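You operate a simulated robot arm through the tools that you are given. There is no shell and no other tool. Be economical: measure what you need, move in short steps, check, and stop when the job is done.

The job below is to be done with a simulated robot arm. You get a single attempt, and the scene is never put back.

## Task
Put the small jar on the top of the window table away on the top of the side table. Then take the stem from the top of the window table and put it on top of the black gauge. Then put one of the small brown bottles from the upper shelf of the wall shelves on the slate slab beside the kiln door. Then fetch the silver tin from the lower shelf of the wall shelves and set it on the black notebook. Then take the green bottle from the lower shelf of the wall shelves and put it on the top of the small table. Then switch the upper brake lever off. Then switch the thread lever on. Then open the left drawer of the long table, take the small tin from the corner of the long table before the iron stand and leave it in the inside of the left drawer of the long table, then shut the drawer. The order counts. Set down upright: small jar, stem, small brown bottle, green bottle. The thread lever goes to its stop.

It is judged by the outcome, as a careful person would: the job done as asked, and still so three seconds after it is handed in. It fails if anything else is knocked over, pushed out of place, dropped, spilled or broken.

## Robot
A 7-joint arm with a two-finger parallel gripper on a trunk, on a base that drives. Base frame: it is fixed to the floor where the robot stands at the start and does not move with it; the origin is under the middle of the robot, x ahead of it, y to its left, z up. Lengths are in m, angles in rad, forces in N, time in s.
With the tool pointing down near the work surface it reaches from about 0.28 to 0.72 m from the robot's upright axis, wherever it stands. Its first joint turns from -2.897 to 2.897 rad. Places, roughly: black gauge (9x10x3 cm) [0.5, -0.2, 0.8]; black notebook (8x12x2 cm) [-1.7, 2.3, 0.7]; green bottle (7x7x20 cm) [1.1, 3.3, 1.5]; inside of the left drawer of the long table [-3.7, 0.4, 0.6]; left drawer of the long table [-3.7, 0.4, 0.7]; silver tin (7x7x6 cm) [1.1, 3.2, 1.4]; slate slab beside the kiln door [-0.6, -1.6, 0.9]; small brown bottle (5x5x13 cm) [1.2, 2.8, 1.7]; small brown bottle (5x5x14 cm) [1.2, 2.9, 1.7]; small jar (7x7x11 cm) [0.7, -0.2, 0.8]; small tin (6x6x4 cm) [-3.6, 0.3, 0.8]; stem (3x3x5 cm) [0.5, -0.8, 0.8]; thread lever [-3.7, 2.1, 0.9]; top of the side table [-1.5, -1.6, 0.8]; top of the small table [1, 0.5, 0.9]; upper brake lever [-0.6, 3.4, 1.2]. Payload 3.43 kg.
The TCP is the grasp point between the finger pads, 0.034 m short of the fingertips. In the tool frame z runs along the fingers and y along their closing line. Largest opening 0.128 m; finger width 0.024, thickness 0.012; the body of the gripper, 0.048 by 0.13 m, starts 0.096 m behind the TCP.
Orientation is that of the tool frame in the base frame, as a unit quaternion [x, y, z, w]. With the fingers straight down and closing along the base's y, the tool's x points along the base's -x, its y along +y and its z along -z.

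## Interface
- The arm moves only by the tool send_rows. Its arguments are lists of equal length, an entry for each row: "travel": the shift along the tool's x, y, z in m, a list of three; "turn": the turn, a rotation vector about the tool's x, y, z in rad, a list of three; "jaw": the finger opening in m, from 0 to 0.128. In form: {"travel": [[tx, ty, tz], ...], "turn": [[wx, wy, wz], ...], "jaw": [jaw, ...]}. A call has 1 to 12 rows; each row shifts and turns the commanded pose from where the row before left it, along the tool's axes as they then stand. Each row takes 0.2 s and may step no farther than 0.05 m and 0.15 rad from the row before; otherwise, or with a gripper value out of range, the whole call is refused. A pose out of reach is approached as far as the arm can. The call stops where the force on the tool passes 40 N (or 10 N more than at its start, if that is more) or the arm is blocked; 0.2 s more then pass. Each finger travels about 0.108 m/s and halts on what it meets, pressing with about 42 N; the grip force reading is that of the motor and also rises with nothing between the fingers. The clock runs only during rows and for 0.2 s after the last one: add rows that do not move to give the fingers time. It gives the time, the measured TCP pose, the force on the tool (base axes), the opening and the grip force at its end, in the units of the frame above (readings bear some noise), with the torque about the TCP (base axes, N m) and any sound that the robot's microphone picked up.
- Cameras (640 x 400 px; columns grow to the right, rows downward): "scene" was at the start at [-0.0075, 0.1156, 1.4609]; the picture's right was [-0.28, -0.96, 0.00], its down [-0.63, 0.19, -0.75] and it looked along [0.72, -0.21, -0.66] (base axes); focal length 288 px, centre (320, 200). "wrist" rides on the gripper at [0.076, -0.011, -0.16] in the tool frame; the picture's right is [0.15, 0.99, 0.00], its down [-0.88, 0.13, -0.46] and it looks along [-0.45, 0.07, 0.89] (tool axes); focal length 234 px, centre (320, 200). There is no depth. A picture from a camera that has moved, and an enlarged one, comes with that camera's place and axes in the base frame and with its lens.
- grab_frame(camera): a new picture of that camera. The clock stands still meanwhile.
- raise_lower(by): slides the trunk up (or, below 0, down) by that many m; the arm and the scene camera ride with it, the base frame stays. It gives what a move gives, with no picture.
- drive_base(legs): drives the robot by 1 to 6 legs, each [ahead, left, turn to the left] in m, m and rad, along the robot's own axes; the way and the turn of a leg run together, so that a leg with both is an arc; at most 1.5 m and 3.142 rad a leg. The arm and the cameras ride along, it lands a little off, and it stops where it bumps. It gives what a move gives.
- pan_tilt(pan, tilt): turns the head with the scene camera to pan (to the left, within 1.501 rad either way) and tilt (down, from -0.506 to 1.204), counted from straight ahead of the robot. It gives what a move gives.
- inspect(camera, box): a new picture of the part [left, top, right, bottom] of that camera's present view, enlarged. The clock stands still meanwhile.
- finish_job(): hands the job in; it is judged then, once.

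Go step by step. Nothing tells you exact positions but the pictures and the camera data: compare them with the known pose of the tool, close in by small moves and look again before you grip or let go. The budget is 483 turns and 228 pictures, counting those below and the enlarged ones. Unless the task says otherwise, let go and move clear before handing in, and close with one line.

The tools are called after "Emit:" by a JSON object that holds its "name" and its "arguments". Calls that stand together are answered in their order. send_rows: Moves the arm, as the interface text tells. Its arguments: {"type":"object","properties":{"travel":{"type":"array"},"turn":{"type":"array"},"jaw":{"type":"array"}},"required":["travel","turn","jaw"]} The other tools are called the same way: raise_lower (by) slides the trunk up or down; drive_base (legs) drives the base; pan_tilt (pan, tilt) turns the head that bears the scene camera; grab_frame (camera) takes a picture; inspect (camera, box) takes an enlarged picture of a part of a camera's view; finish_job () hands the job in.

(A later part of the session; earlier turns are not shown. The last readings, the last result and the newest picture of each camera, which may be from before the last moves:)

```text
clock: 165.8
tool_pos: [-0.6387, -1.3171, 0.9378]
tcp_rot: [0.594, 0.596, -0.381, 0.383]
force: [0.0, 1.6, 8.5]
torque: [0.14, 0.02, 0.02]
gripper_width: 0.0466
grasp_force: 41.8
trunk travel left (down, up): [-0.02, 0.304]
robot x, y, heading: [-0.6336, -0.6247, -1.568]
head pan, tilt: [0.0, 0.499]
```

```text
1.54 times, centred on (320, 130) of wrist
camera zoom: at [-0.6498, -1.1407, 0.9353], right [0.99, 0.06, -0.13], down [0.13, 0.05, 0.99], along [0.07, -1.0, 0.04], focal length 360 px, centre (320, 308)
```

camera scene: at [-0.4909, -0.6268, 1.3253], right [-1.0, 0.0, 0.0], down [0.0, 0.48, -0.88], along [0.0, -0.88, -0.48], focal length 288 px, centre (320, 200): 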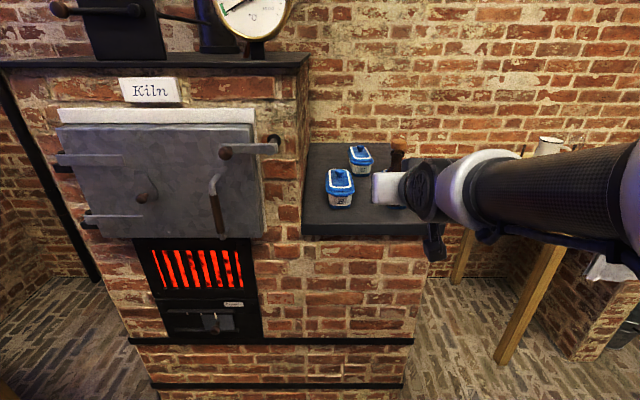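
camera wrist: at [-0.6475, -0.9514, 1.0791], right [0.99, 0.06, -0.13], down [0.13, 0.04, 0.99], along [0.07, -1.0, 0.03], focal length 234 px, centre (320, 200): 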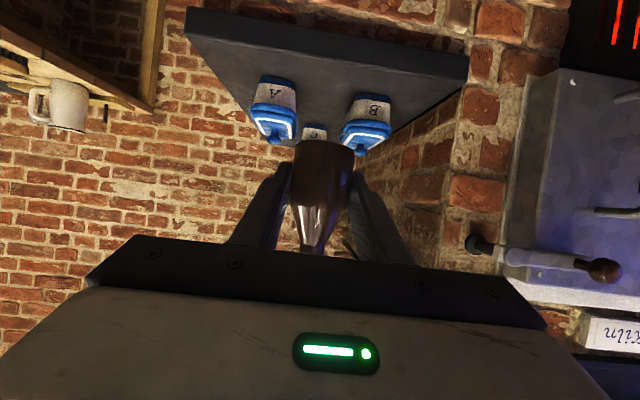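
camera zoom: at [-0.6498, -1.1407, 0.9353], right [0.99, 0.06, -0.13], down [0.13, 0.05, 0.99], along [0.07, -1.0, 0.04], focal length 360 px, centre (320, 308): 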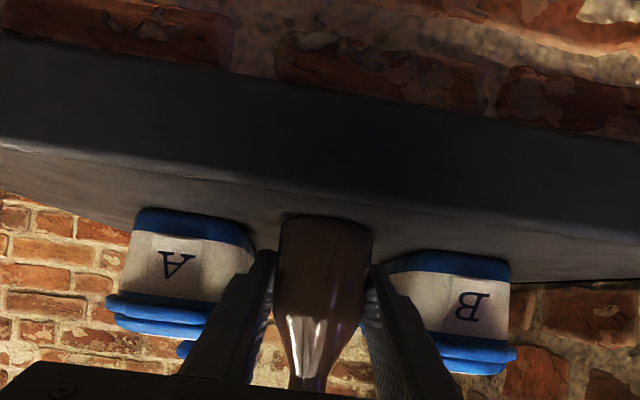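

Contact. Release gently.

Emit:
{"name": "send_rows", "arguments": {"travel": [[0, 0, 0], [0, 0, 0], [0, 0, 0], [0, 0, 0]], "turn": [[0, 0, 0], [0, 0, 0], [0, 0, 0], [0, 0, 0]], "jaw": [0.048, 0.051, 0.054, 0.054]}}

Emit:
{"name": "inspect", "arguments": {"camera": "wrist", "box": [140, 0, 500, 260]}}

```text
clock: 166.8
tool_pos: [-0.6384, -1.3168, 0.9364]
tcp_rot: [0.596, 0.596, -0.38, 0.38]
force: [0.1, 0.7, 0.8]
torque: [0.0, -0.01, 0.01]
gripper_width: 0.0538
grasp_force: 0.1
trunk travel left (down, up): [-0.02, 0.304]
robot x, y, heading: [-0.6317, -0.624, -1.571]
head pan, tilt: [0.0, 0.499]
```

```text
1.54 times, centred on (320, 130) of wrist
camera zoom: at [-0.6498, -1.1405, 0.9336], right [0.99, 0.06, -0.13], down [0.13, 0.04, 0.99], along [0.07, -1.0, 0.03], focal length 360 px, centre (320, 308)
```

zoom: 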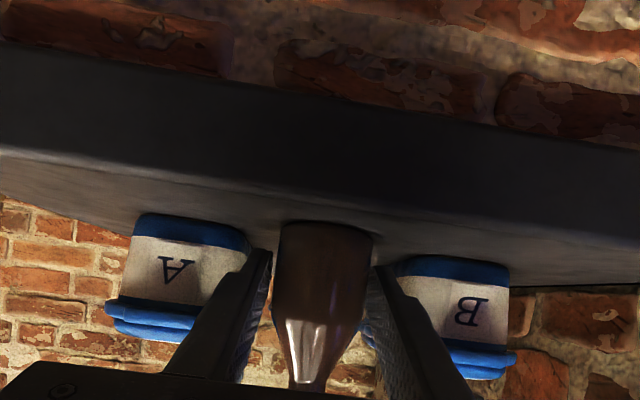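

Emit:
{"name": "send_rows", "arguments": {"travel": [[0.0085, 0, -0.0181], [0.0169, 0, -0.0363], [0.0169, 0, -0.0363], [0.0169, 0, -0.0363], [0, 0, 0]], "turn": [[0, 0, 0], [0, 0, 0], [0, 0, 0], [0, 0, 0], [0, 0, 0]], "jaw": [0.054, 0.054, 0.054, 0.054, 0.054]}}

Emit:
{"name": "grab_frame", "arguments": {"camera": "wrist"}}

```text
clock: 168.0
tool_pos: [-0.6397, -1.178, 0.9338]
tcp_rot: [0.595, 0.597, -0.379, 0.381]
force: [0.2, -0.5, 0.6]
torque: [0.01, 0.03, 0.02]
gripper_width: 0.0541
grasp_force: 0.0
trunk travel left (down, up): [-0.02, 0.304]
robot x, y, heading: [-0.6309, -0.625, -1.568]
head pan, tilt: [0.0, 0.499]
```

```text
160 pictures are left
camera wrist: at [-0.6512, -1.0025, 0.9318], right [0.99, 0.06, -0.13], down [0.13, 0.04, 0.99], along [0.07, -1.0, 0.03], focal length 234 px, centre (320, 200)
```

wrist: 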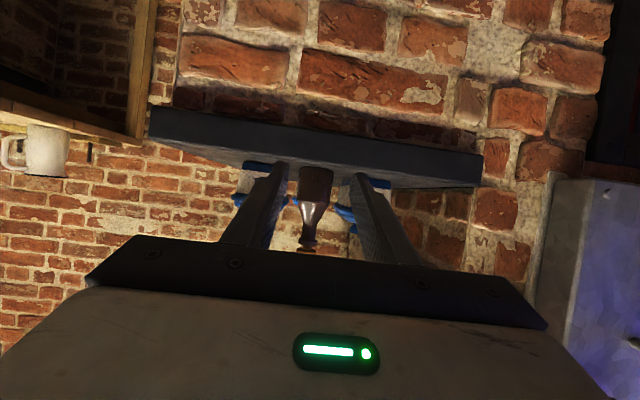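

The bottle stands upright on the slab. Now raise the arm, back off, and drive back to the shelves for the silver tin.

Emit:
{"name": "send_rows", "arguments": {"travel": [[-0.0331, 0, -0.0309], [-0.0331, 0, -0.0309], [-0.0331, 0, -0.0309], [-0.0331, 0, -0.0309], [-0.0331, 0, -0.0309], [-0.0331, 0, -0.0309], [-0.0331, 0, -0.0309], [0, 0, 0]], "turn": [[0, 0, 0], [0, 0, 0], [0, 0, 0], [0, 0, 0], [0, 0, 0], [0, 0, 0], [0, 0, 0], [0, 0, 0]], "jaw": [0.08, 0.08, 0.08, 0.08, 0.08, 0.08, 0.08, 0.08]}}

Emit:
{"name": "drive_base", "arguments": {"legs": [[-0.5, 0, 0]]}}

Emit:
{"name": "inspect", "arguments": {"camera": "scene", "box": [220, 100, 460, 260]}}

Emit:
{"name": "drive_base", "arguments": {"legs": [[0, 0, 3.14]]}}

```text
clock: 169.8
tool_pos: [-0.6402, -1.0789, 1.2369]
tcp_rot: [0.596, 0.597, -0.379, 0.38]
force: [-0.3, 0.7, 0.2]
torque: [0.01, -0.01, 0.0]
gripper_width: 0.0798
grasp_force: 0.1
trunk travel left (down, up): [-0.02, 0.304]
robot x, y, heading: [-0.6314, -0.6249, -1.565]
head pan, tilt: [0.0, 0.499]
```

```text
clock: 172.8
tool_pos: [-0.6411, -0.5699, 1.2361]
tcp_rot: [0.596, 0.596, -0.38, 0.38]
force: [-0.4, -0.1, -0.3]
torque: [-0.03, 0.01, 0.01]
gripper_width: 0.0799
grasp_force: 0.0
trunk travel left (down, up): [-0.02, 0.304]
robot x, y, heading: [-0.6313, -0.1134, -1.57]
head pan, tilt: [0.0, 0.499]
```

```text
2.50 times, centred on (340, 180) of scene
camera zoom: at [-0.4911, -0.1172, 1.3253], right [-1.0, 0.0, 0.0], down [0.0, 0.48, -0.88], along [0.0, -0.88, -0.48], focal length 719 px, centre (270, 250)
```

zoom: 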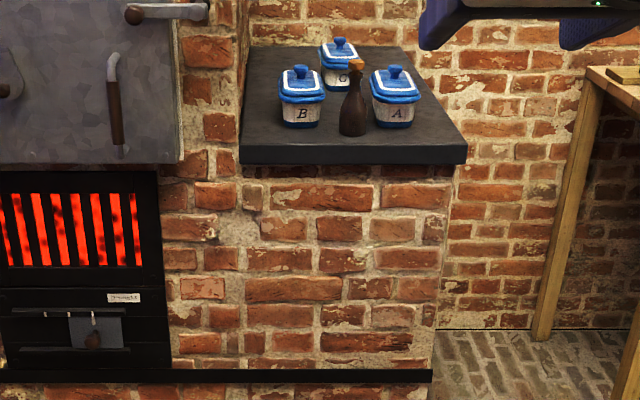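

```text
clock: 180.6
tool_pos: [-0.6008, 0.3367, 1.2357]
tcp_rot: [-0.581, 0.611, 0.37, 0.389]
force: [-0.5, -0.5, -0.2]
torque: [-0.01, 0.02, 0.02]
gripper_width: 0.08
grasp_force: 0.1
trunk travel left (down, up): [-0.02, 0.304]
robot x, y, heading: [-0.6306, -0.1131, 1.518]
head pan, tilt: [0.0, 0.499]
```

Emit:
{"name": "drive_base", "arguments": {"legs": [[0, 0, 0.052], [0.9, -0.8, 0], [1.5, 0, 0]]}}

Emit:
{"name": "drive_base", "arguments": {"legs": [[0.6, 0, 0]]}}

Emit:
{"name": "drive_base", "arguments": {"legs": [[0, 0, -1.57]]}}

Emit:
{"name": "pan_tilt", "arguments": {"pan": 0.2, "tilt": 0.0}}

Emit:
{"name": "grab_frame", "arguments": {"camera": "scene"}}

```text
clock: 196.8
tool_pos: [0.1844, 2.8505, 1.2376]
tcp_rot: [0.598, -0.595, -0.38, -0.379]
force: [-0.4, 0.8, 0.2]
torque: [-0.01, -0.01, 0.01]
gripper_width: 0.0802
grasp_force: 0.0
trunk travel left (down, up): [-0.02, 0.304]
robot x, y, heading: [0.1762, 2.3949, 1.572]
head pan, tilt: [0.0, 0.499]
```

```text
clock: 200.2
tool_pos: [0.1903, 3.456, 1.2374]
tcp_rot: [-0.594, 0.598, 0.379, 0.381]
force: [0.1, -0.2, 0.3]
torque: [0.01, -0.01, -0.02]
gripper_width: 0.0801
grasp_force: 0.1
trunk travel left (down, up): [-0.02, 0.304]
robot x, y, heading: [0.1794, 3.0032, 1.562]
head pan, tilt: [0.0, 0.499]
```

```text
clock: 204.6
tool_pos: [0.6307, 2.9866, 1.2375]
tcp_rot: [0.005, 0.843, -0.003, 0.537]
force: [0.4, 0.1, 0.2]
torque: [-0.01, -0.01, -0.01]
gripper_width: 0.08
grasp_force: 0.2
trunk travel left (down, up): [-0.02, 0.304]
robot x, y, heading: [0.179, 2.9977, -0.015]
head pan, tilt: [0.0, 0.499]
```

```text
clock: 205.5
tool_pos: [0.6314, 2.9865, 1.2374]
tcp_rot: [0.005, 0.843, -0.003, 0.537]
force: [0.1, 1.0, -0.2]
torque: [0.01, 0.0, -0.01]
gripper_width: 0.0799
grasp_force: 0.1
trunk travel left (down, up): [-0.02, 0.304]
robot x, y, heading: [0.1769, 2.9975, -0.011]
head pan, tilt: [0.201, 0.0]
```

```text
158 pictures are left
camera scene: at [0.1796, 3.1587, 1.3713], right [0.19, -0.98, 0.0], down [0.0, 0.0, -1.0], along [0.98, 0.19, 0.0], focal length 288 px, centre (320, 200)
```

scene: 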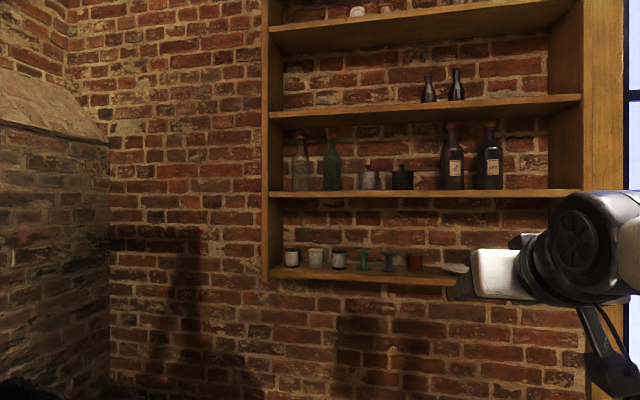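

Raise the trunk, move the hand laterally to line up with the tin, and look.

Emit:
{"name": "raise_lower", "arguments": {"by": 0.21}}

Emit:
{"name": "send_rows", "arguments": {"travel": [[0, 0.046, 0], [0, 0.046, 0], [0, 0.046, 0], [0, 0.046, 0], [0, 0, 0]], "turn": [[0, 0, 0], [0, 0, 0], [0, 0, 0], [0, 0, 0], [0, 0, 0]], "jaw": [0.084, 0.084, 0.084, 0.084, 0.084]}}

Emit:
{"name": "grab_frame", "arguments": {"camera": "scene"}}

Emit:
{"name": "grab_frame", "arguments": {"camera": "wrist"}}

```text
clock: 207.7
tool_pos: [0.6305, 2.9865, 1.4477]
tcp_rot: [0.005, 0.843, -0.003, 0.538]
force: [-0.4, -0.5, 0.0]
torque: [0.02, 0.0, 0.03]
gripper_width: 0.0797
grasp_force: 0.1
trunk travel left (down, up): [-0.23, 0.094]
robot x, y, heading: [0.1772, 2.9991, -0.015]
head pan, tilt: [0.201, 0.0]
```

```text
clock: 208.6
tool_pos: [0.6463, 3.0221, 1.4301]
tcp_rot: [0.111, 0.851, -0.009, 0.513]
force: [-0.6, 0.8, 1.1]
torque: [-0.02, 0.03, 0.06]
gripper_width: 0.0839
grasp_force: 0.1
trunk travel left (down, up): [-0.23, 0.094]
robot x, y, heading: [0.1802, 2.9992, -0.011]
head pan, tilt: [0.201, 0.0]
stopped in row 4: the arm was blocked; the commanded pose is now the measured one
```

```text
157 pictures are left
camera scene: at [0.163, 3.1983, 1.5388], right [0.62, -0.79, 0.0], down [-0.35, -0.27, -0.9], along [0.7, 0.55, -0.44], focal length 288 px, centre (320, 200)
```

scene: 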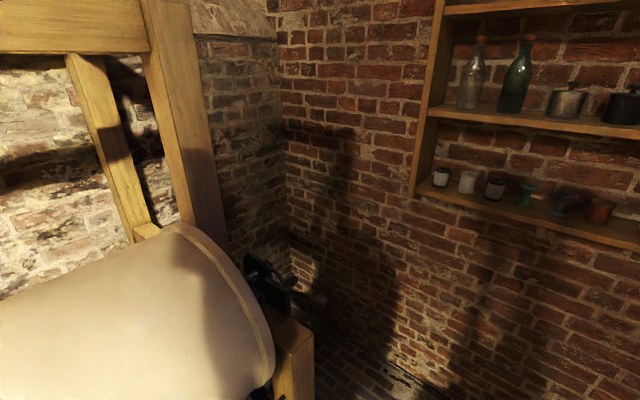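

```text
156 pictures are left
camera wrist: at [0.4712, 3.0449, 1.4378], right [0.13, 0.99, -0.03], down [0.02, 0.03, 1.0], along [0.99, -0.13, -0.02], focal length 234 px, centre (320, 200)
```

wrist: 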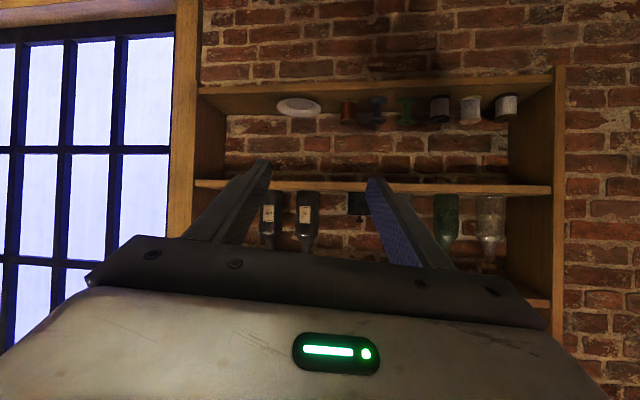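

The upper arm brushed the camera head when moving left. I'll back it off to the right and instead line up with the base.

Emit:
{"name": "send_rows", "arguments": {"travel": [[0, -0.03, 0], [0, -0.04, 0], [0, 0, 0]], "turn": [[0, 0, 0], [0, 0, 0], [0, 0, 0]], "jaw": [0.084, 0.084, 0.084]}}

Emit:
{"name": "pan_tilt", "arguments": {"pan": 0.2, "tilt": 0.1}}

Emit:
{"name": "grab_frame", "arguments": {"camera": "scene"}}

```text
clock: 209.4
tool_pos: [0.6287, 2.9585, 1.4409]
tcp_rot: [0.106, 0.843, -0.009, 0.528]
force: [0.6, -0.4, 0.0]
torque: [0.0, -0.02, -0.02]
gripper_width: 0.0838
grasp_force: 0.1
trunk travel left (down, up): [-0.23, 0.094]
robot x, y, heading: [0.1777, 3.0016, -0.019]
head pan, tilt: [0.201, 0.0]
```

```text
clock: 210.1
tool_pos: [0.6279, 2.9596, 1.44]
tcp_rot: [0.106, 0.843, -0.009, 0.527]
force: [0.5, -0.4, -0.3]
torque: [0.04, -0.04, 0.0]
gripper_width: 0.084
grasp_force: 0.0
trunk travel left (down, up): [-0.23, 0.094]
robot x, y, heading: [0.1752, 3.003, -0.013]
head pan, tilt: [0.201, 0.099]
```

```text
155 pictures are left
camera scene: at [0.1804, 3.1687, 1.5604], right [0.29, -0.96, 0.0], down [-0.22, -0.07, -0.97], along [0.93, 0.28, -0.23], focal length 288 px, centre (320, 200)
```

scene: 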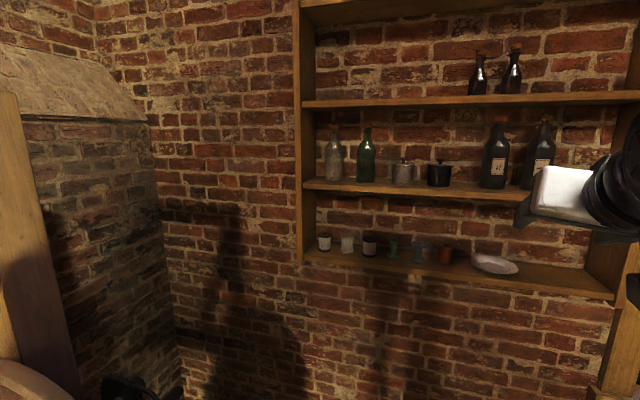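

Emit:
{"name": "send_rows", "arguments": {"travel": [[0, -0.01, 0], [0, 0, 0], [0, 0, 0]], "turn": [[-0.065, -0.008, -0.085], [-0.065, -0.008, -0.085], [0, 0, 0]], "jaw": [0.084, 0.084, 0.084]}}

Emit:
{"name": "pan_tilt", "arguments": {"pan": 0.6, "tilt": 0.3}}

Emit:
{"name": "grab_frame", "arguments": {"camera": "scene"}}

```text
clock: 210.9
tool_pos: [0.6306, 2.9483, 1.4296]
tcp_rot: [0.002, 0.848, 0.0, 0.53]
force: [-0.4, 1.4, -1.2]
torque: [0.01, 0.01, -0.04]
gripper_width: 0.084
grasp_force: 0.1
trunk travel left (down, up): [-0.23, 0.094]
robot x, y, heading: [0.1775, 3.0026, -0.01]
head pan, tilt: [0.201, 0.099]
```

```text
clock: 211.8
tool_pos: [0.6306, 2.9475, 1.4316]
tcp_rot: [0.001, 0.848, 0.001, 0.53]
force: [-0.1, 1.0, -0.6]
torque: [0.01, -0.01, -0.01]
gripper_width: 0.0842
grasp_force: 0.0
trunk travel left (down, up): [-0.23, 0.094]
robot x, y, heading: [0.1776, 3.0004, -0.012]
head pan, tilt: [0.6, 0.3]
```

```text
154 pictures are left
camera scene: at [0.1688, 3.1935, 1.5537], right [0.55, -0.83, 0.0], down [-0.25, -0.16, -0.96], along [0.8, 0.53, -0.3], focal length 288 px, centre (320, 200)
```

scene: 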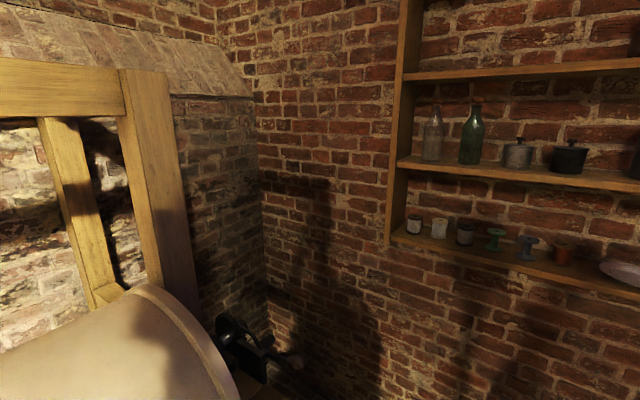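

The head is fine and reports properly. There's room beside the mangle, so I'll strafe the base left to line up with the tin.

Emit:
{"name": "send_rows", "arguments": {"travel": [[0, 0.04, 0], [0, 0, 0]], "turn": [[0, 0, 0], [0, 0, 0]], "jaw": [0.084, 0.084]}}

Emit:
{"name": "drive_base", "arguments": {"legs": [[0.2, 0.0, 0.012], [0, 0.175, 0]]}}

Emit:
{"name": "pan_tilt", "arguments": {"pan": -0.1, "tilt": 0.2}}

Emit:
{"name": "grab_frame", "arguments": {"camera": "scene"}}

Emit:
{"name": "grab_frame", "arguments": {"camera": "wrist"}}

```text
clock: 212.4
tool_pos: [0.6294, 2.9895, 1.4292]
tcp_rot: [0.002, 0.848, 0.0, 0.53]
force: [0.1, 0.1, -0.3]
torque: [-0.03, 0.01, -0.04]
gripper_width: 0.0842
grasp_force: 0.1
trunk travel left (down, up): [-0.23, 0.094]
robot x, y, heading: [0.1752, 3.0021, -0.015]
head pan, tilt: [0.6, 0.3]
```

```text
clock: 215.9
tool_pos: [0.8359, 3.1661, 1.4288]
tcp_rot: [-0.003, 0.848, 0.003, 0.53]
force: [-0.2, 0.6, -0.4]
torque: [-0.02, -0.01, -0.01]
gripper_width: 0.0841
grasp_force: 0.2
trunk travel left (down, up): [-0.23, 0.094]
robot x, y, heading: [0.38, 3.1723, -0.003]
head pan, tilt: [0.6, 0.3]
```

```text
clock: 217.0
tool_pos: [0.8356, 3.1677, 1.4296]
tcp_rot: [-0.002, 0.848, 0.003, 0.53]
force: [0.1, 0.4, -0.3]
torque: [0.02, 0.05, 0.0]
gripper_width: 0.084
grasp_force: 0.1
trunk travel left (down, up): [-0.23, 0.094]
robot x, y, heading: [0.3837, 3.172, 0.002]
head pan, tilt: [-0.099, 0.201]
```

```text
153 pictures are left
camera scene: at [0.3894, 3.3046, 1.5629], right [-0.1, -0.99, 0.0], down [-0.2, 0.02, -0.98], along [0.97, -0.1, -0.2], focal length 288 px, centre (320, 200)
```

scene: 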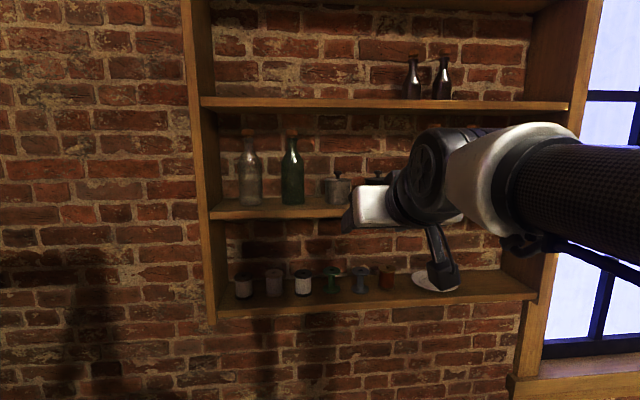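

```text
152 pictures are left
camera wrist: at [0.6599, 3.1525, 1.4306], right [-0.07, 0.99, -0.13], down [-0.02, 0.13, 0.99], along [1.0, 0.07, 0.02], focal length 234 px, centre (320, 200)
```

wrist: 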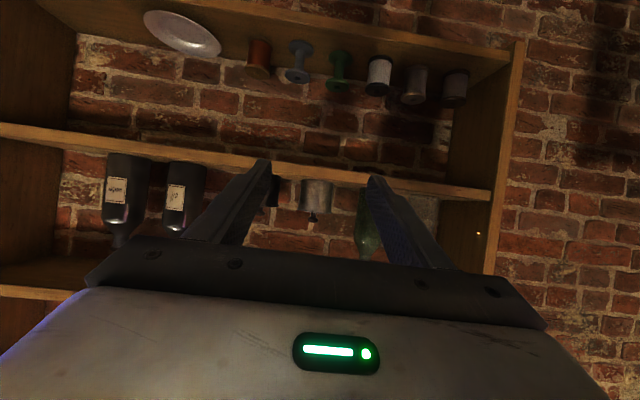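

Emit:
{"name": "inspect", "arguments": {"camera": "scene", "box": [220, 120, 400, 230]}}

Emit:
{"name": "inspect", "arguments": {"camera": "wrist", "box": [240, 120, 420, 260]}}

```text
3.56 times, centred on (310, 175) of scene
camera zoom: at [0.3894, 3.3046, 1.5629], right [-0.1, -0.99, 0.0], down [-0.2, 0.02, -0.98], along [0.97, -0.1, -0.2], focal length 1022 px, centre (356, 289)
```

zoom: 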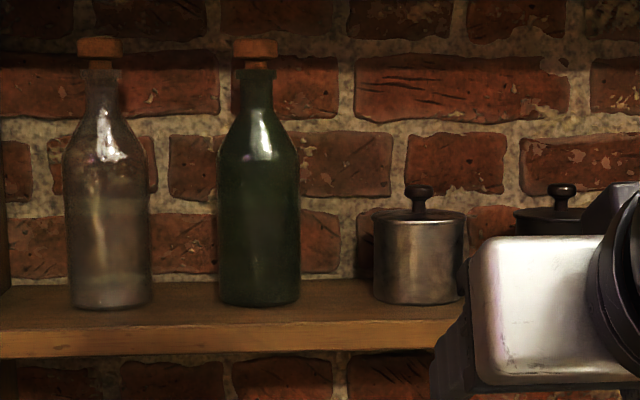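

```text
2.86 times, centred on (330, 190) of wrist
camera zoom: at [0.6599, 3.1525, 1.4306], right [-0.07, 0.99, -0.13], down [-0.02, 0.13, 0.99], along [1.0, 0.07, 0.02], focal length 669 px, centre (291, 229)
```

zoom: 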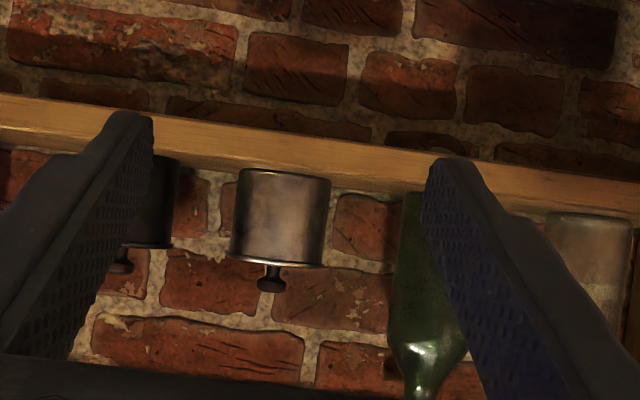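

The tin is at about (1.152, 3.178), shelf z≈1.403. Align height and drive forward.

Emit:
{"name": "send_rows", "arguments": {"travel": [[-0.0094, 0.01, -0.0046], [0, 0, 0]], "turn": [[0, 0, 0], [0, 0, 0]], "jaw": [0.084, 0.084]}}

Emit:
{"name": "drive_base", "arguments": {"legs": [[0.2, 0, 0]]}}

Emit:
{"name": "inspect", "arguments": {"camera": "wrist", "box": [200, 90, 440, 260]}}

```text
clock: 217.6
tool_pos: [0.8366, 3.1778, 1.4408]
tcp_rot: [-0.003, 0.848, 0.003, 0.53]
force: [0.3, -0.4, -0.7]
torque: [0.01, 0.04, -0.01]
gripper_width: 0.084
grasp_force: 0.1
trunk travel left (down, up): [-0.23, 0.094]
robot x, y, heading: [0.384, 3.179, -0.002]
head pan, tilt: [-0.099, 0.201]
```

```text
clock: 219.2
tool_pos: [1.0396, 3.1812, 1.44]
tcp_rot: [-0.006, 0.848, 0.005, 0.53]
force: [0.1, -0.8, 0.1]
torque: [0.0, -0.02, 0.03]
gripper_width: 0.084
grasp_force: 0.0
trunk travel left (down, up): [-0.23, 0.094]
robot x, y, heading: [0.5895, 3.1716, 0.006]
head pan, tilt: [-0.099, 0.201]
```

```text
2.35 times, centred on (320, 175) of wrist
camera zoom: at [0.8637, 3.1655, 1.4422], right [-0.08, 0.99, -0.13], down [-0.03, 0.13, 0.99], along [1.0, 0.08, 0.01], focal length 551 px, centre (320, 259)
```

zoom: 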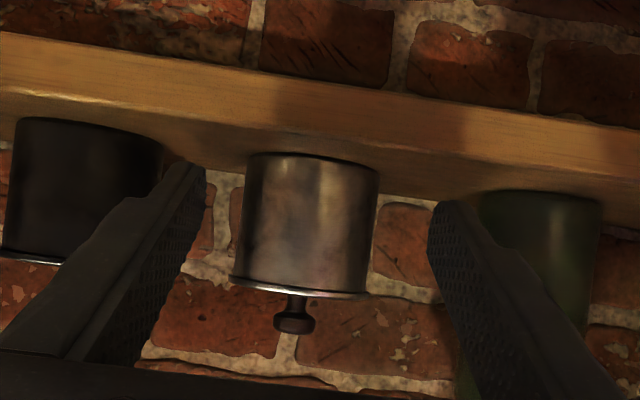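

Emit:
{"name": "send_rows", "arguments": {"travel": [[-0.0162, 0, 0.0333], [-0.0162, 0, 0.0333], [-0.0162, 0, 0.0333], [0, 0, 0]], "turn": [[0, 0, 0], [0, 0, 0], [0, 0, 0], [0, 0, 0]], "jaw": [0.084, 0.084, 0.084, 0.084]}}

Emit:
{"name": "inspect", "arguments": {"camera": "wrist", "box": [200, 90, 440, 260]}}

```text
clock: 220.2
tool_pos: [1.1526, 3.1807, 1.4382]
tcp_rot: [-0.006, 0.848, 0.005, 0.53]
force: [0.3, -0.2, 0.1]
torque: [-0.01, 0.05, 0.01]
gripper_width: 0.0839
grasp_force: 0.2
trunk travel left (down, up): [-0.23, 0.094]
robot x, y, heading: [0.5853, 3.1762, 0.01]
head pan, tilt: [-0.099, 0.201]
```

```text
2.35 times, centred on (320, 175) of wrist
camera zoom: at [0.9752, 3.1661, 1.4387], right [-0.08, 0.99, -0.13], down [-0.03, 0.13, 0.99], along [1.0, 0.08, 0.02], focal length 551 px, centre (320, 259)
```

zoom: 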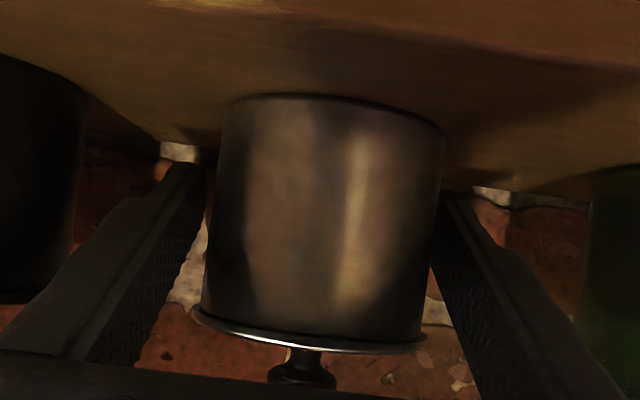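

Emit:
{"name": "send_rows", "arguments": {"travel": [[0, 0, 0], [0, 0, 0], [0, 0, 0], [0, 0, 0]], "turn": [[0, 0, 0], [0, 0, 0], [0, 0, 0], [0, 0, 0]], "jaw": [0.074, 0.064, 0.055, 0.055]}}

Emit:
{"name": "send_rows", "arguments": {"travel": [[-0.0135, 0, -0.0066], [-0.0135, 0, -0.0066], [0.0162, 0, -0.0333], [0.0162, 0, -0.0333], [0.0162, 0, -0.0333], [0.0162, 0, -0.0333], [0, 0, 0]], "turn": [[0, 0, 0], [0, 0, 0], [0, 0, 0], [0, 0, 0], [0, 0, 0], [0, 0, 0], [0, 0, 0]], "jaw": [0.055, 0.055, 0.055, 0.055, 0.055, 0.055, 0.055]}}

Emit:
{"name": "grab_frame", "arguments": {"camera": "wrist"}}

```text
clock: 221.2
tool_pos: [1.1523, 3.1802, 1.4372]
tcp_rot: [-0.006, 0.848, 0.005, 0.53]
force: [-0.1, 0.4, 1.5]
torque: [-0.07, -0.01, 0.08]
gripper_width: 0.0668
grasp_force: 41.8
trunk travel left (down, up): [-0.23, 0.094]
robot x, y, heading: [0.5905, 3.1733, 0.001]
head pan, tilt: [-0.099, 0.201]
```

```text
clock: 222.8
tool_pos: [1.0016, 3.1807, 1.4715]
tcp_rot: [-0.006, 0.848, 0.005, 0.53]
force: [-0.2, 0.6, -0.1]
torque: [-0.01, -0.02, -0.03]
gripper_width: 0.0669
grasp_force: 42.3
trunk travel left (down, up): [-0.23, 0.094]
robot x, y, heading: [0.5854, 3.1746, 0.009]
head pan, tilt: [-0.099, 0.201]
```

```text
147 pictures are left
camera wrist: at [0.8247, 3.1661, 1.4732], right [-0.08, 0.99, -0.13], down [-0.03, 0.13, 0.99], along [1.0, 0.08, 0.01], focal length 234 px, centre (320, 200)
```

wrist: 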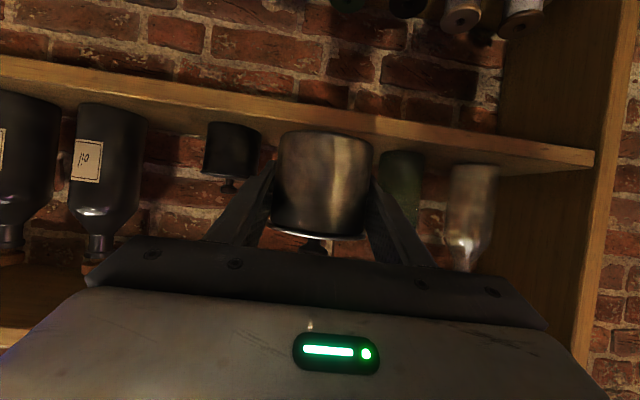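

The tin is held clear of the shelf. I'll back out, move to open floor, turn to face the other side, and survey for the black notebook.

Emit:
{"name": "drive_base", "arguments": {"legs": [[-0.45, 0, 0], [0, -0.5, 0], [0, 0, -1.57]]}}

Emit:
{"name": "pan_tilt", "arguments": {"pan": -1.1, "tilt": 0.35}}

Emit:
{"name": "grab_frame", "arguments": {"camera": "scene"}}

```text
clock: 234.3
tool_pos: [0.1578, 2.2624, 1.4709]
tcp_rot: [0.586, 0.613, -0.365, 0.385]
force: [0.2, 0.0, -1.1]
torque: [-0.02, 0.01, 0.01]
gripper_width: 0.0669
grasp_force: 41.8
trunk travel left (down, up): [-0.23, 0.094]
robot x, y, heading: [0.1367, 2.6773, -1.539]
head pan, tilt: [-0.099, 0.201]
```

```text
clock: 235.6
tool_pos: [0.156, 2.262, 1.4725]
tcp_rot: [0.587, 0.612, -0.365, 0.384]
force: [0.5, 0.0, -0.8]
torque: [0.0, 0.0, 0.0]
gripper_width: 0.0667
grasp_force: 42.1
trunk travel left (down, up): [-0.23, 0.094]
robot x, y, heading: [0.1349, 2.6734, -1.534]
head pan, tilt: [-1.1, 0.351]
```

```text
146 pictures are left
camera scene: at [0.2403, 2.6836, 1.5577], right [-0.92, 0.38, 0.0], down [0.1, 0.24, -0.97], along [-0.37, -0.89, -0.25], focal length 288 px, centre (320, 200)
```

scene: 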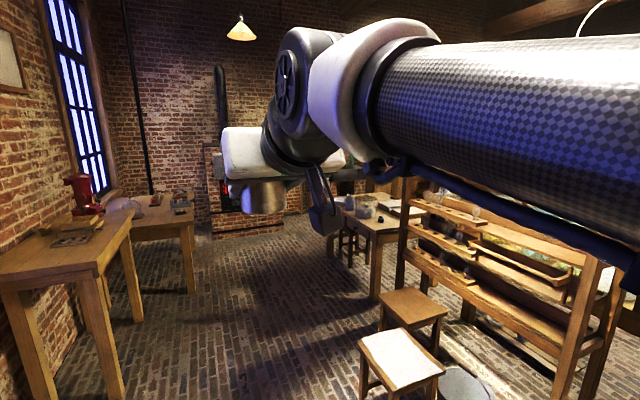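

The head seems to be obstructed by the raised arm when panning right. I'll turn the robot itself and look leftward/forward instead.

Emit:
{"name": "pan_tilt", "arguments": {"pan": 0.3, "tilt": 0.35}}

Emit:
{"name": "drive_base", "arguments": {"legs": [[0, 0, -1.57]]}}

Emit:
{"name": "grab_frame", "arguments": {"camera": "scene"}}

```text
clock: 237.1
tool_pos: [0.1582, 2.2617, 1.4723]
tcp_rot: [0.585, 0.614, -0.364, 0.384]
force: [-0.3, 0.4, -0.3]
torque: [0.02, -0.01, -0.05]
gripper_width: 0.0668
grasp_force: 42.0
trunk travel left (down, up): [-0.23, 0.094]
robot x, y, heading: [0.1348, 2.6733, -1.524]
head pan, tilt: [0.3, 0.351]
```

```text
clock: 241.4
tool_pos: [-0.275, 2.6461, 1.473]
tcp_rot: [0.847, 0.028, -0.53, 0.019]
force: [-0.4, -1.0, -1.3]
torque: [0.0, -0.03, 0.01]
gripper_width: 0.0667
grasp_force: 41.9
trunk travel left (down, up): [-0.23, 0.094]
robot x, y, heading: [0.139, 2.6754, -3.079]
head pan, tilt: [0.3, 0.351]
```

```text
145 pictures are left
camera scene: at [0.1505, 2.5073, 1.5489], right [-0.35, 0.94, 0.0], down [0.32, 0.12, -0.94], along [-0.88, -0.33, -0.34], focal length 288 px, centre (320, 200)
```

scene: 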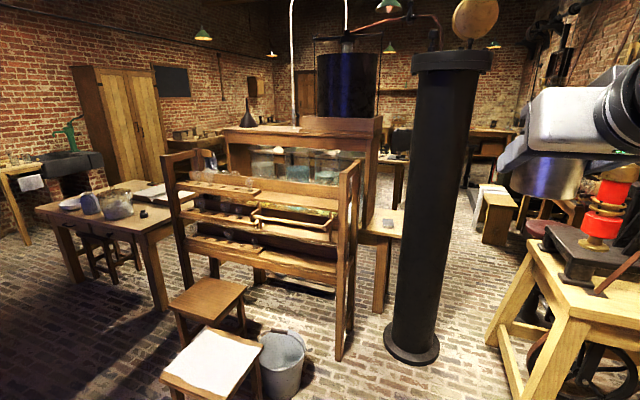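

Emit:
{"name": "inspect", "arguments": {"camera": "scene", "box": [330, 130, 530, 270]}}

```text
2.86 times, centred on (430, 200) of scene
camera zoom: at [0.1505, 2.5073, 1.5489], right [-0.35, 0.94, 0.0], down [0.32, 0.12, -0.94], along [-0.88, -0.33, -0.34], focal length 822 px, centre (6, 200)
```

zoom: 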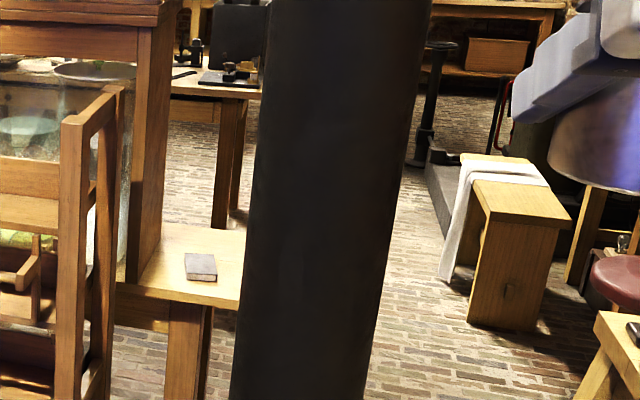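

The notebook sits at about (-1.69, 2.31) on a small table behind a black column at about (-1.38, 2.56) and next to the rack. I'll move closer to study access.

Emit:
{"name": "drive_base", "arguments": {"legs": [[0.45, 0.2, 0]]}}

Emit:
{"name": "pan_tilt", "arguments": {"pan": 0.15, "tilt": 0.55}}

Emit:
{"name": "grab_frame", "arguments": {"camera": "scene"}}

```text
clock: 244.2
tool_pos: [-0.6961, 2.4253, 1.471]
tcp_rot: [0.847, 0.029, -0.53, 0.019]
force: [0.0, 0.0, -1.4]
torque: [0.0, 0.03, 0.0]
gripper_width: 0.0673
grasp_force: 41.8
trunk travel left (down, up): [-0.23, 0.094]
robot x, y, heading: [-0.2863, 2.4543, -3.082]
head pan, tilt: [0.3, 0.351]
```

```text
clock: 245.0
tool_pos: [-0.6967, 2.4247, 1.4717]
tcp_rot: [0.848, 0.029, -0.53, 0.019]
force: [0.2, 0.0, -1.0]
torque: [0.01, -0.05, 0.0]
gripper_width: 0.0668
grasp_force: 42.4
trunk travel left (down, up): [-0.23, 0.094]
robot x, y, heading: [-0.2847, 2.4536, -3.081]
head pan, tilt: [0.15, 0.55]
```

```text
143 pictures are left
camera scene: at [-0.2718, 2.2993, 1.5307], right [-0.21, 0.98, 0.0], down [0.51, 0.11, -0.85], along [-0.83, -0.18, -0.52], focal length 288 px, centre (320, 200)
```

scene: 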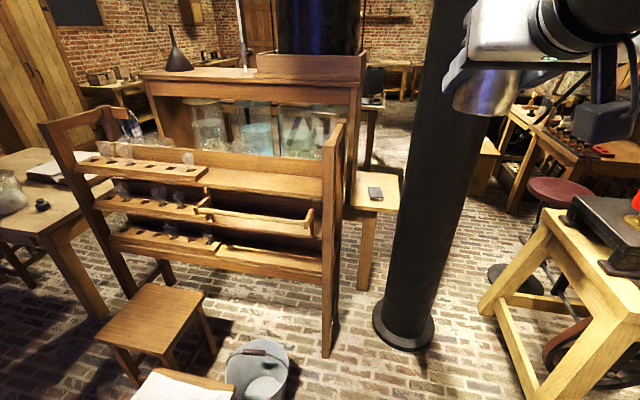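

I'll test whether the arm can reach far enough through the gap between rack and column: lower the trunk, lower the arm here in the open, and extend.

Emit:
{"name": "drive_base", "arguments": {"legs": [[0, 0, -0.06]]}}

Emit:
{"name": "raise_lower", "arguments": {"by": -0.225}}

Emit:
{"name": "send_rows", "arguments": {"travel": [[0.029, 0, 0.0364], [0.029, 0, 0.0364], [0.029, 0, 0.0364], [0.029, 0, 0.0364], [0.029, 0, 0.0364], [0.029, 0, 0.0364], [0.029, 0, 0.0364], [0.029, 0, 0.0364], [0.029, 0, 0.0364], [0.029, 0, 0.0364], [0, 0, 0]], "turn": [[0, 0, 0], [0, 0, 0], [0, 0, 0], [0, 0, 0], [0, 0, 0], [0, 0, 0], [0, 0, 0], [0, 0, 0], [0, 0, 0], [0, 0, 0], [0, 0, 0]], "jaw": [0.055, 0.055, 0.055, 0.055, 0.055, 0.055, 0.055, 0.055, 0.055, 0.055, 0.055]}}

```text
clock: 245.8
tool_pos: [-0.6971, 2.4483, 1.4725]
tcp_rot: [0.848, 0.003, -0.53, 0.003]
force: [-0.3, -0.3, -1.4]
torque: [0.03, 0.01, 0.02]
gripper_width: 0.067
grasp_force: 42.3
trunk travel left (down, up): [-0.23, 0.094]
robot x, y, heading: [-0.2805, 2.4513, -3.14]
head pan, tilt: [0.15, 0.55]
```

```text
clock: 248.2
tool_pos: [-0.6965, 2.4485, 1.2471]
tcp_rot: [0.848, 0.004, -0.53, 0.004]
force: [-0.5, 0.1, -1.2]
torque: [-0.02, 0.02, -0.03]
gripper_width: 0.0666
grasp_force: 41.8
trunk travel left (down, up): [-0.005, 0.319]
robot x, y, heading: [-0.2803, 2.4554, -3.141]
head pan, tilt: [0.15, 0.55]
```

```text
clock: 250.6
tool_pos: [-0.8964, 2.444, 0.8243]
tcp_rot: [0.848, 0.004, -0.53, 0.003]
force: [0.6, 0.7, -0.1]
torque: [0.03, 0.04, -0.01]
gripper_width: 0.0665
grasp_force: 42.8
trunk travel left (down, up): [-0.005, 0.319]
robot x, y, heading: [-0.2821, 2.4565, -3.14]
head pan, tilt: [0.15, 0.55]
```

Emit:
{"name": "send_rows", "arguments": {"travel": [[-0.0134, 0, 0.0435], [-0.0134, 0, 0.0435], [-0.0134, 0, 0.0435], [-0.0134, 0, 0.0435], [-0.0134, 0, 0.0435], [0, 0, 0]], "turn": [[0, 0, 0], [0, 0, 0], [0, 0, 0], [0, 0, 0], [0, 0, 0], [0, 0, 0]], "jaw": [0.055, 0.055, 0.055, 0.055, 0.055, 0.055]}}

Emit:
{"name": "grab_frame", "arguments": {"camera": "scene"}}

Emit:
{"name": "grab_frame", "arguments": {"camera": "wrist"}}

```text
clock: 252.0
tool_pos: [-1.1225, 2.4435, 0.789]
tcp_rot: [0.848, 0.003, -0.53, 0.003]
force: [-0.3, -0.1, -1.1]
torque: [-0.02, 0.0, 0.01]
gripper_width: 0.0667
grasp_force: 41.9
trunk travel left (down, up): [-0.005, 0.319]
robot x, y, heading: [-0.2837, 2.4548, -3.145]
head pan, tilt: [0.15, 0.55]
```

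```text
142 pictures are left
camera scene: at [-0.281, 2.299, 1.3057], right [-0.15, 0.99, 0.0], down [0.52, 0.08, -0.85], along [-0.84, -0.13, -0.52], focal length 288 px, centre (320, 200)
```

scene: 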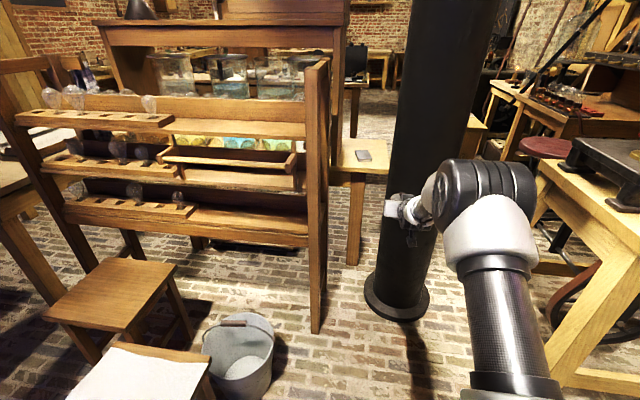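

```text
141 pictures are left
camera wrist: at [-0.9454, 2.4559, 0.7916], right [0.07, -0.99, -0.13], down [0.02, -0.13, 0.99], along [-1.0, -0.08, 0.01], focal length 234 px, centre (320, 200)
```

wrist: 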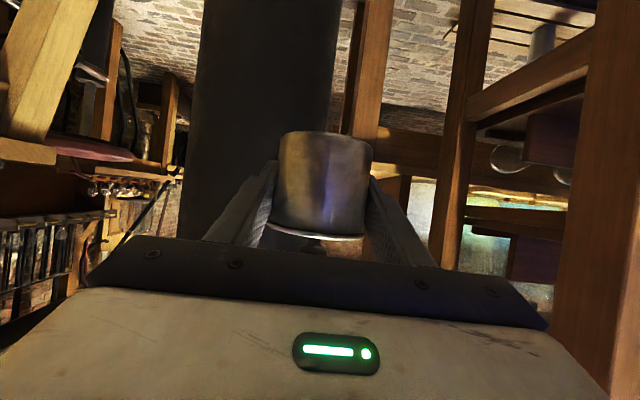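

Reach of 0.84 m works. The bucket and rack post limit how close I can stand, so I'll test whether 0.9 m is also reachable.

Emit:
{"name": "send_rows", "arguments": {"travel": [[-0.0134, 0, 0.0395], [-0.0134, 0, 0.0395], [0, 0, 0]], "turn": [[0, 0, 0], [0, 0, 0], [0, 0, 0]], "jaw": [0.055, 0.055, 0.055]}}

Emit:
{"name": "pan_tilt", "arguments": {"pan": 0.5, "tilt": 1.0}}

Emit:
{"name": "grab_frame", "arguments": {"camera": "scene"}}

```text
clock: 252.8
tool_pos: [-1.2041, 2.4439, 0.7814]
tcp_rot: [0.849, 0.004, -0.529, 0.004]
force: [0.3, 0.0, 0.0]
torque: [-0.04, 0.0, 0.0]
gripper_width: 0.0669
grasp_force: 41.6
trunk travel left (down, up): [-0.005, 0.319]
robot x, y, heading: [-0.2852, 2.4548, -3.137]
head pan, tilt: [0.15, 0.55]
```

```text
clock: 253.7
tool_pos: [-1.2046, 2.4446, 0.7812]
tcp_rot: [0.848, 0.003, -0.53, 0.003]
force: [0.3, 0.0, -0.8]
torque: [0.01, 0.01, -0.01]
gripper_width: 0.0667
grasp_force: 41.8
trunk travel left (down, up): [-0.005, 0.319]
robot x, y, heading: [-0.285, 2.4533, -3.141]
head pan, tilt: [0.499, 1.0]
```

```text
140 pictures are left
camera scene: at [-0.2534, 2.2791, 1.2692], right [-0.48, 0.88, 0.0], down [0.74, 0.4, -0.54], along [-0.47, -0.26, -0.84], focal length 288 px, centre (320, 200)
```

scene: 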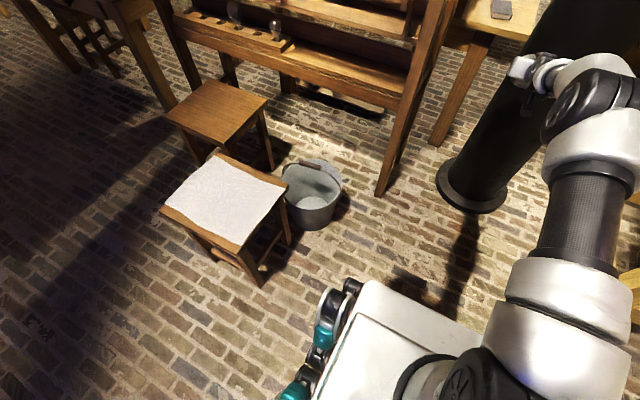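

Reach is fine to 0.92 m. The column is thick (r≈0.15, south face y≈2.42), so I'll approach with the hand pointing along -x at y≈2.31, base at y≈2.42 to stay clear of the bucket and rack post. Retract and shift left first.

Emit:
{"name": "send_rows", "arguments": {"travel": [[0.0125, 0.0175, -0.0439], [0.0125, 0.0175, -0.0439], [0.0125, 0.0175, -0.0439], [0.0125, 0.0175, -0.0439], [0.0125, 0.0175, -0.0439], [0.0125, 0.0175, -0.0439], [0, 0, 0]], "turn": [[0, 0, 0], [0, 0, 0], [0, 0, 0], [0, 0, 0], [0, 0, 0], [0, 0, 0], [0, 0, 0]], "jaw": [0.055, 0.055, 0.055, 0.055, 0.055, 0.055, 0.055]}}

Emit:
{"name": "drive_base", "arguments": {"legs": [[0.3, 0.03, 0]]}}

Emit:
{"name": "grab_frame", "arguments": {"camera": "wrist"}}

Emit:
{"name": "pan_tilt", "arguments": {"pan": 0.3, "tilt": 0.85}}

Emit:
{"name": "grab_frame", "arguments": {"camera": "scene"}}

```text
clock: 255.3
tool_pos: [-0.9366, 2.3401, 0.8261]
tcp_rot: [0.848, 0.003, -0.531, 0.003]
force: [0.2, -0.3, -0.8]
torque: [-0.01, 0.02, 0.03]
gripper_width: 0.0667
grasp_force: 42.0
trunk travel left (down, up): [-0.005, 0.319]
robot x, y, heading: [-0.2864, 2.4499, -3.138]
head pan, tilt: [0.499, 1.0]
```

```text
clock: 257.3
tool_pos: [-1.233, 2.3081, 0.8266]
tcp_rot: [0.848, 0.005, -0.53, 0.005]
force: [-0.3, -0.5, -1.1]
torque: [0.03, 0.01, -0.01]
gripper_width: 0.0667
grasp_force: 42.2
trunk travel left (down, up): [-0.005, 0.319]
robot x, y, heading: [-0.5822, 2.4271, -3.138]
head pan, tilt: [0.499, 1.0]
```

```text
139 pictures are left
camera wrist: at [-1.0571, 2.3208, 0.8277], right [0.08, -0.99, -0.13], down [0.03, -0.13, 0.99], along [-1.0, -0.08, 0.02], focal length 234 px, centre (320, 200)
```

wrist: 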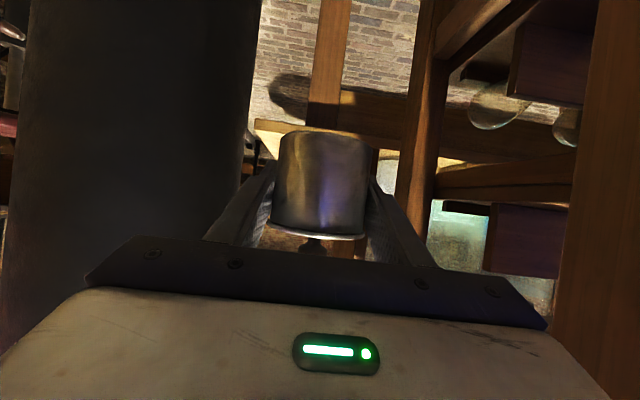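

```text
clock: 258.1
tool_pos: [-1.2338, 2.3091, 0.8258]
tcp_rot: [0.848, 0.005, -0.53, 0.005]
force: [-0.4, -1.0, -1.0]
torque: [-0.06, 0.02, 0.0]
gripper_width: 0.067
grasp_force: 42.2
trunk travel left (down, up): [-0.005, 0.319]
robot x, y, heading: [-0.5828, 2.4197, -3.135]
head pan, tilt: [0.3, 0.85]
```

```text
138 pictures are left
camera scene: at [-0.5639, 2.2605, 1.2803], right [-0.3, 0.95, 0.0], down [0.72, 0.22, -0.66], along [-0.63, -0.2, -0.75], focal length 288 px, centre (320, 200)
```

scene: 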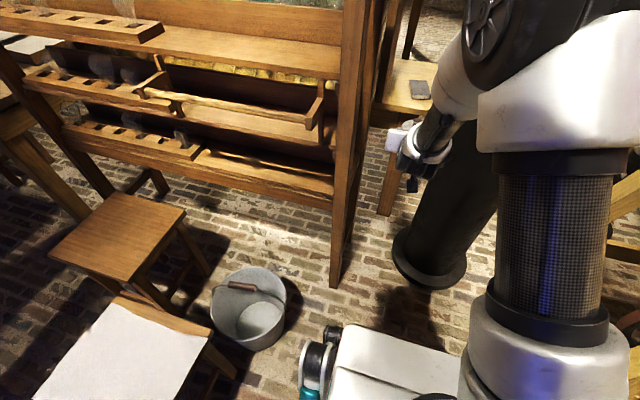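

Emit:
{"name": "inspect", "arguments": {"camera": "scene", "box": [370, 50, 460, 120]}}

```text
5.71 times, centred on (415, 85) of scene
camera zoom: at [-0.5639, 2.2605, 1.2803], right [-0.3, 0.95, 0.0], down [0.72, 0.22, -0.66], along [-0.63, -0.2, -0.75], focal length 1643 px, centre (-223, 857)
```

zoom: 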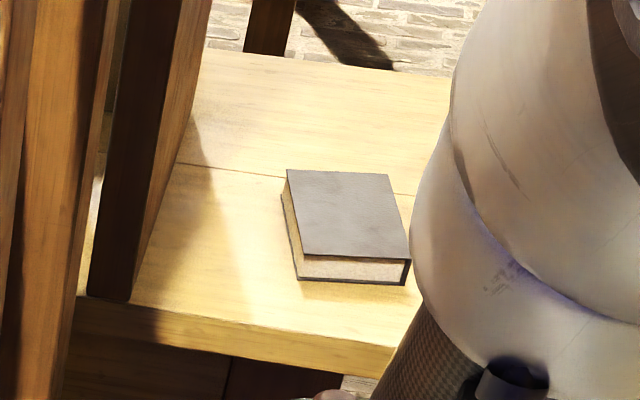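

Notebook centre ≈ (-1.715, 2.311). Drive in 0.2 m, hand staying between column and rack.

Emit:
{"name": "drive_base", "arguments": {"legs": [[0.2, 0, 0]]}}

Emit:
{"name": "grab_frame", "arguments": {"camera": "wrist"}}

Emit:
{"name": "grab_frame", "arguments": {"camera": "scene"}}

```text
clock: 259.7
tool_pos: [-1.4334, 2.3085, 0.8256]
tcp_rot: [0.848, 0.005, -0.529, 0.005]
force: [-0.7, 0.3, -0.5]
torque: [0.0, 0.01, -0.01]
gripper_width: 0.0666
grasp_force: 42.0
trunk travel left (down, up): [-0.005, 0.319]
robot x, y, heading: [-0.7822, 2.4255, -3.145]
head pan, tilt: [0.3, 0.85]
```

```text
136 pictures are left
camera wrist: at [-1.2571, 2.3212, 0.8277], right [0.08, -0.99, -0.13], down [0.03, -0.13, 0.99], along [-1.0, -0.08, 0.02], focal length 234 px, centre (320, 200)
```

wrist: 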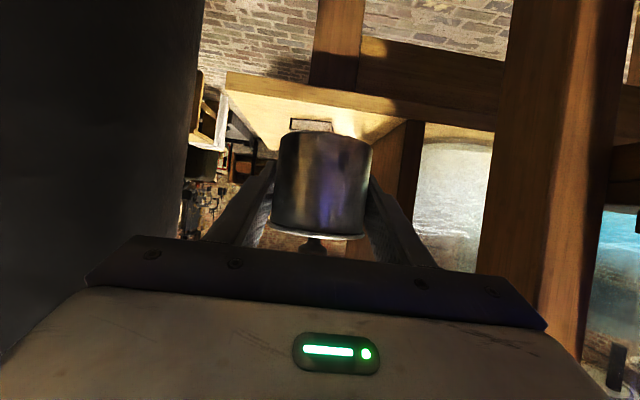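

```text
135 pictures are left
camera scene: at [-0.764, 2.26, 1.2803], right [-0.3, 0.95, 0.0], down [0.72, 0.22, -0.66], along [-0.63, -0.2, -0.75], focal length 288 px, centre (320, 200)
```

scene: 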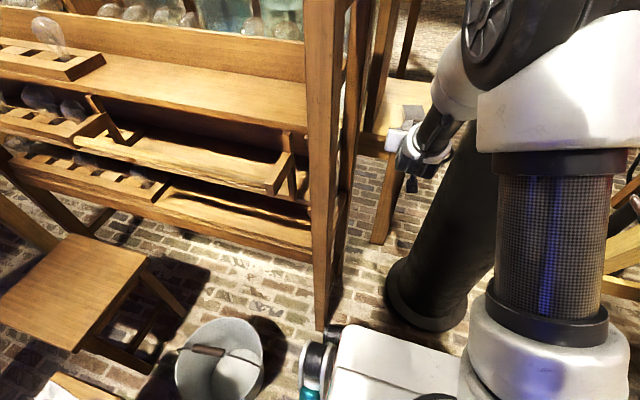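

Emit:
{"name": "inspect", "arguments": {"camera": "wrist", "box": [210, 50, 430, 180]}}

```text
2.91 times, centred on (320, 115) of wrist
camera zoom: at [-1.2571, 2.3212, 0.8277], right [0.08, -0.99, -0.13], down [0.03, -0.13, 0.99], along [-1.0, -0.08, 0.02], focal length 681 px, centre (320, 447)
```

zoom: 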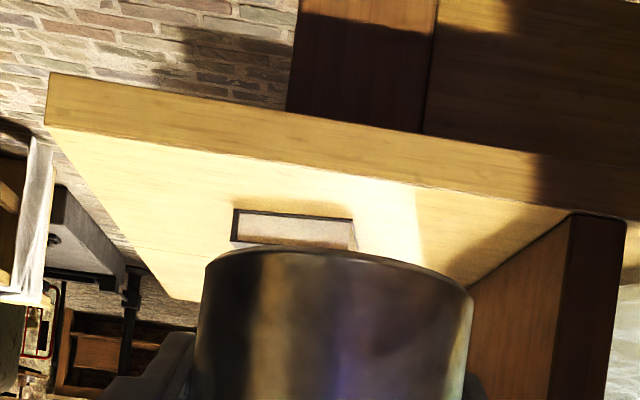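

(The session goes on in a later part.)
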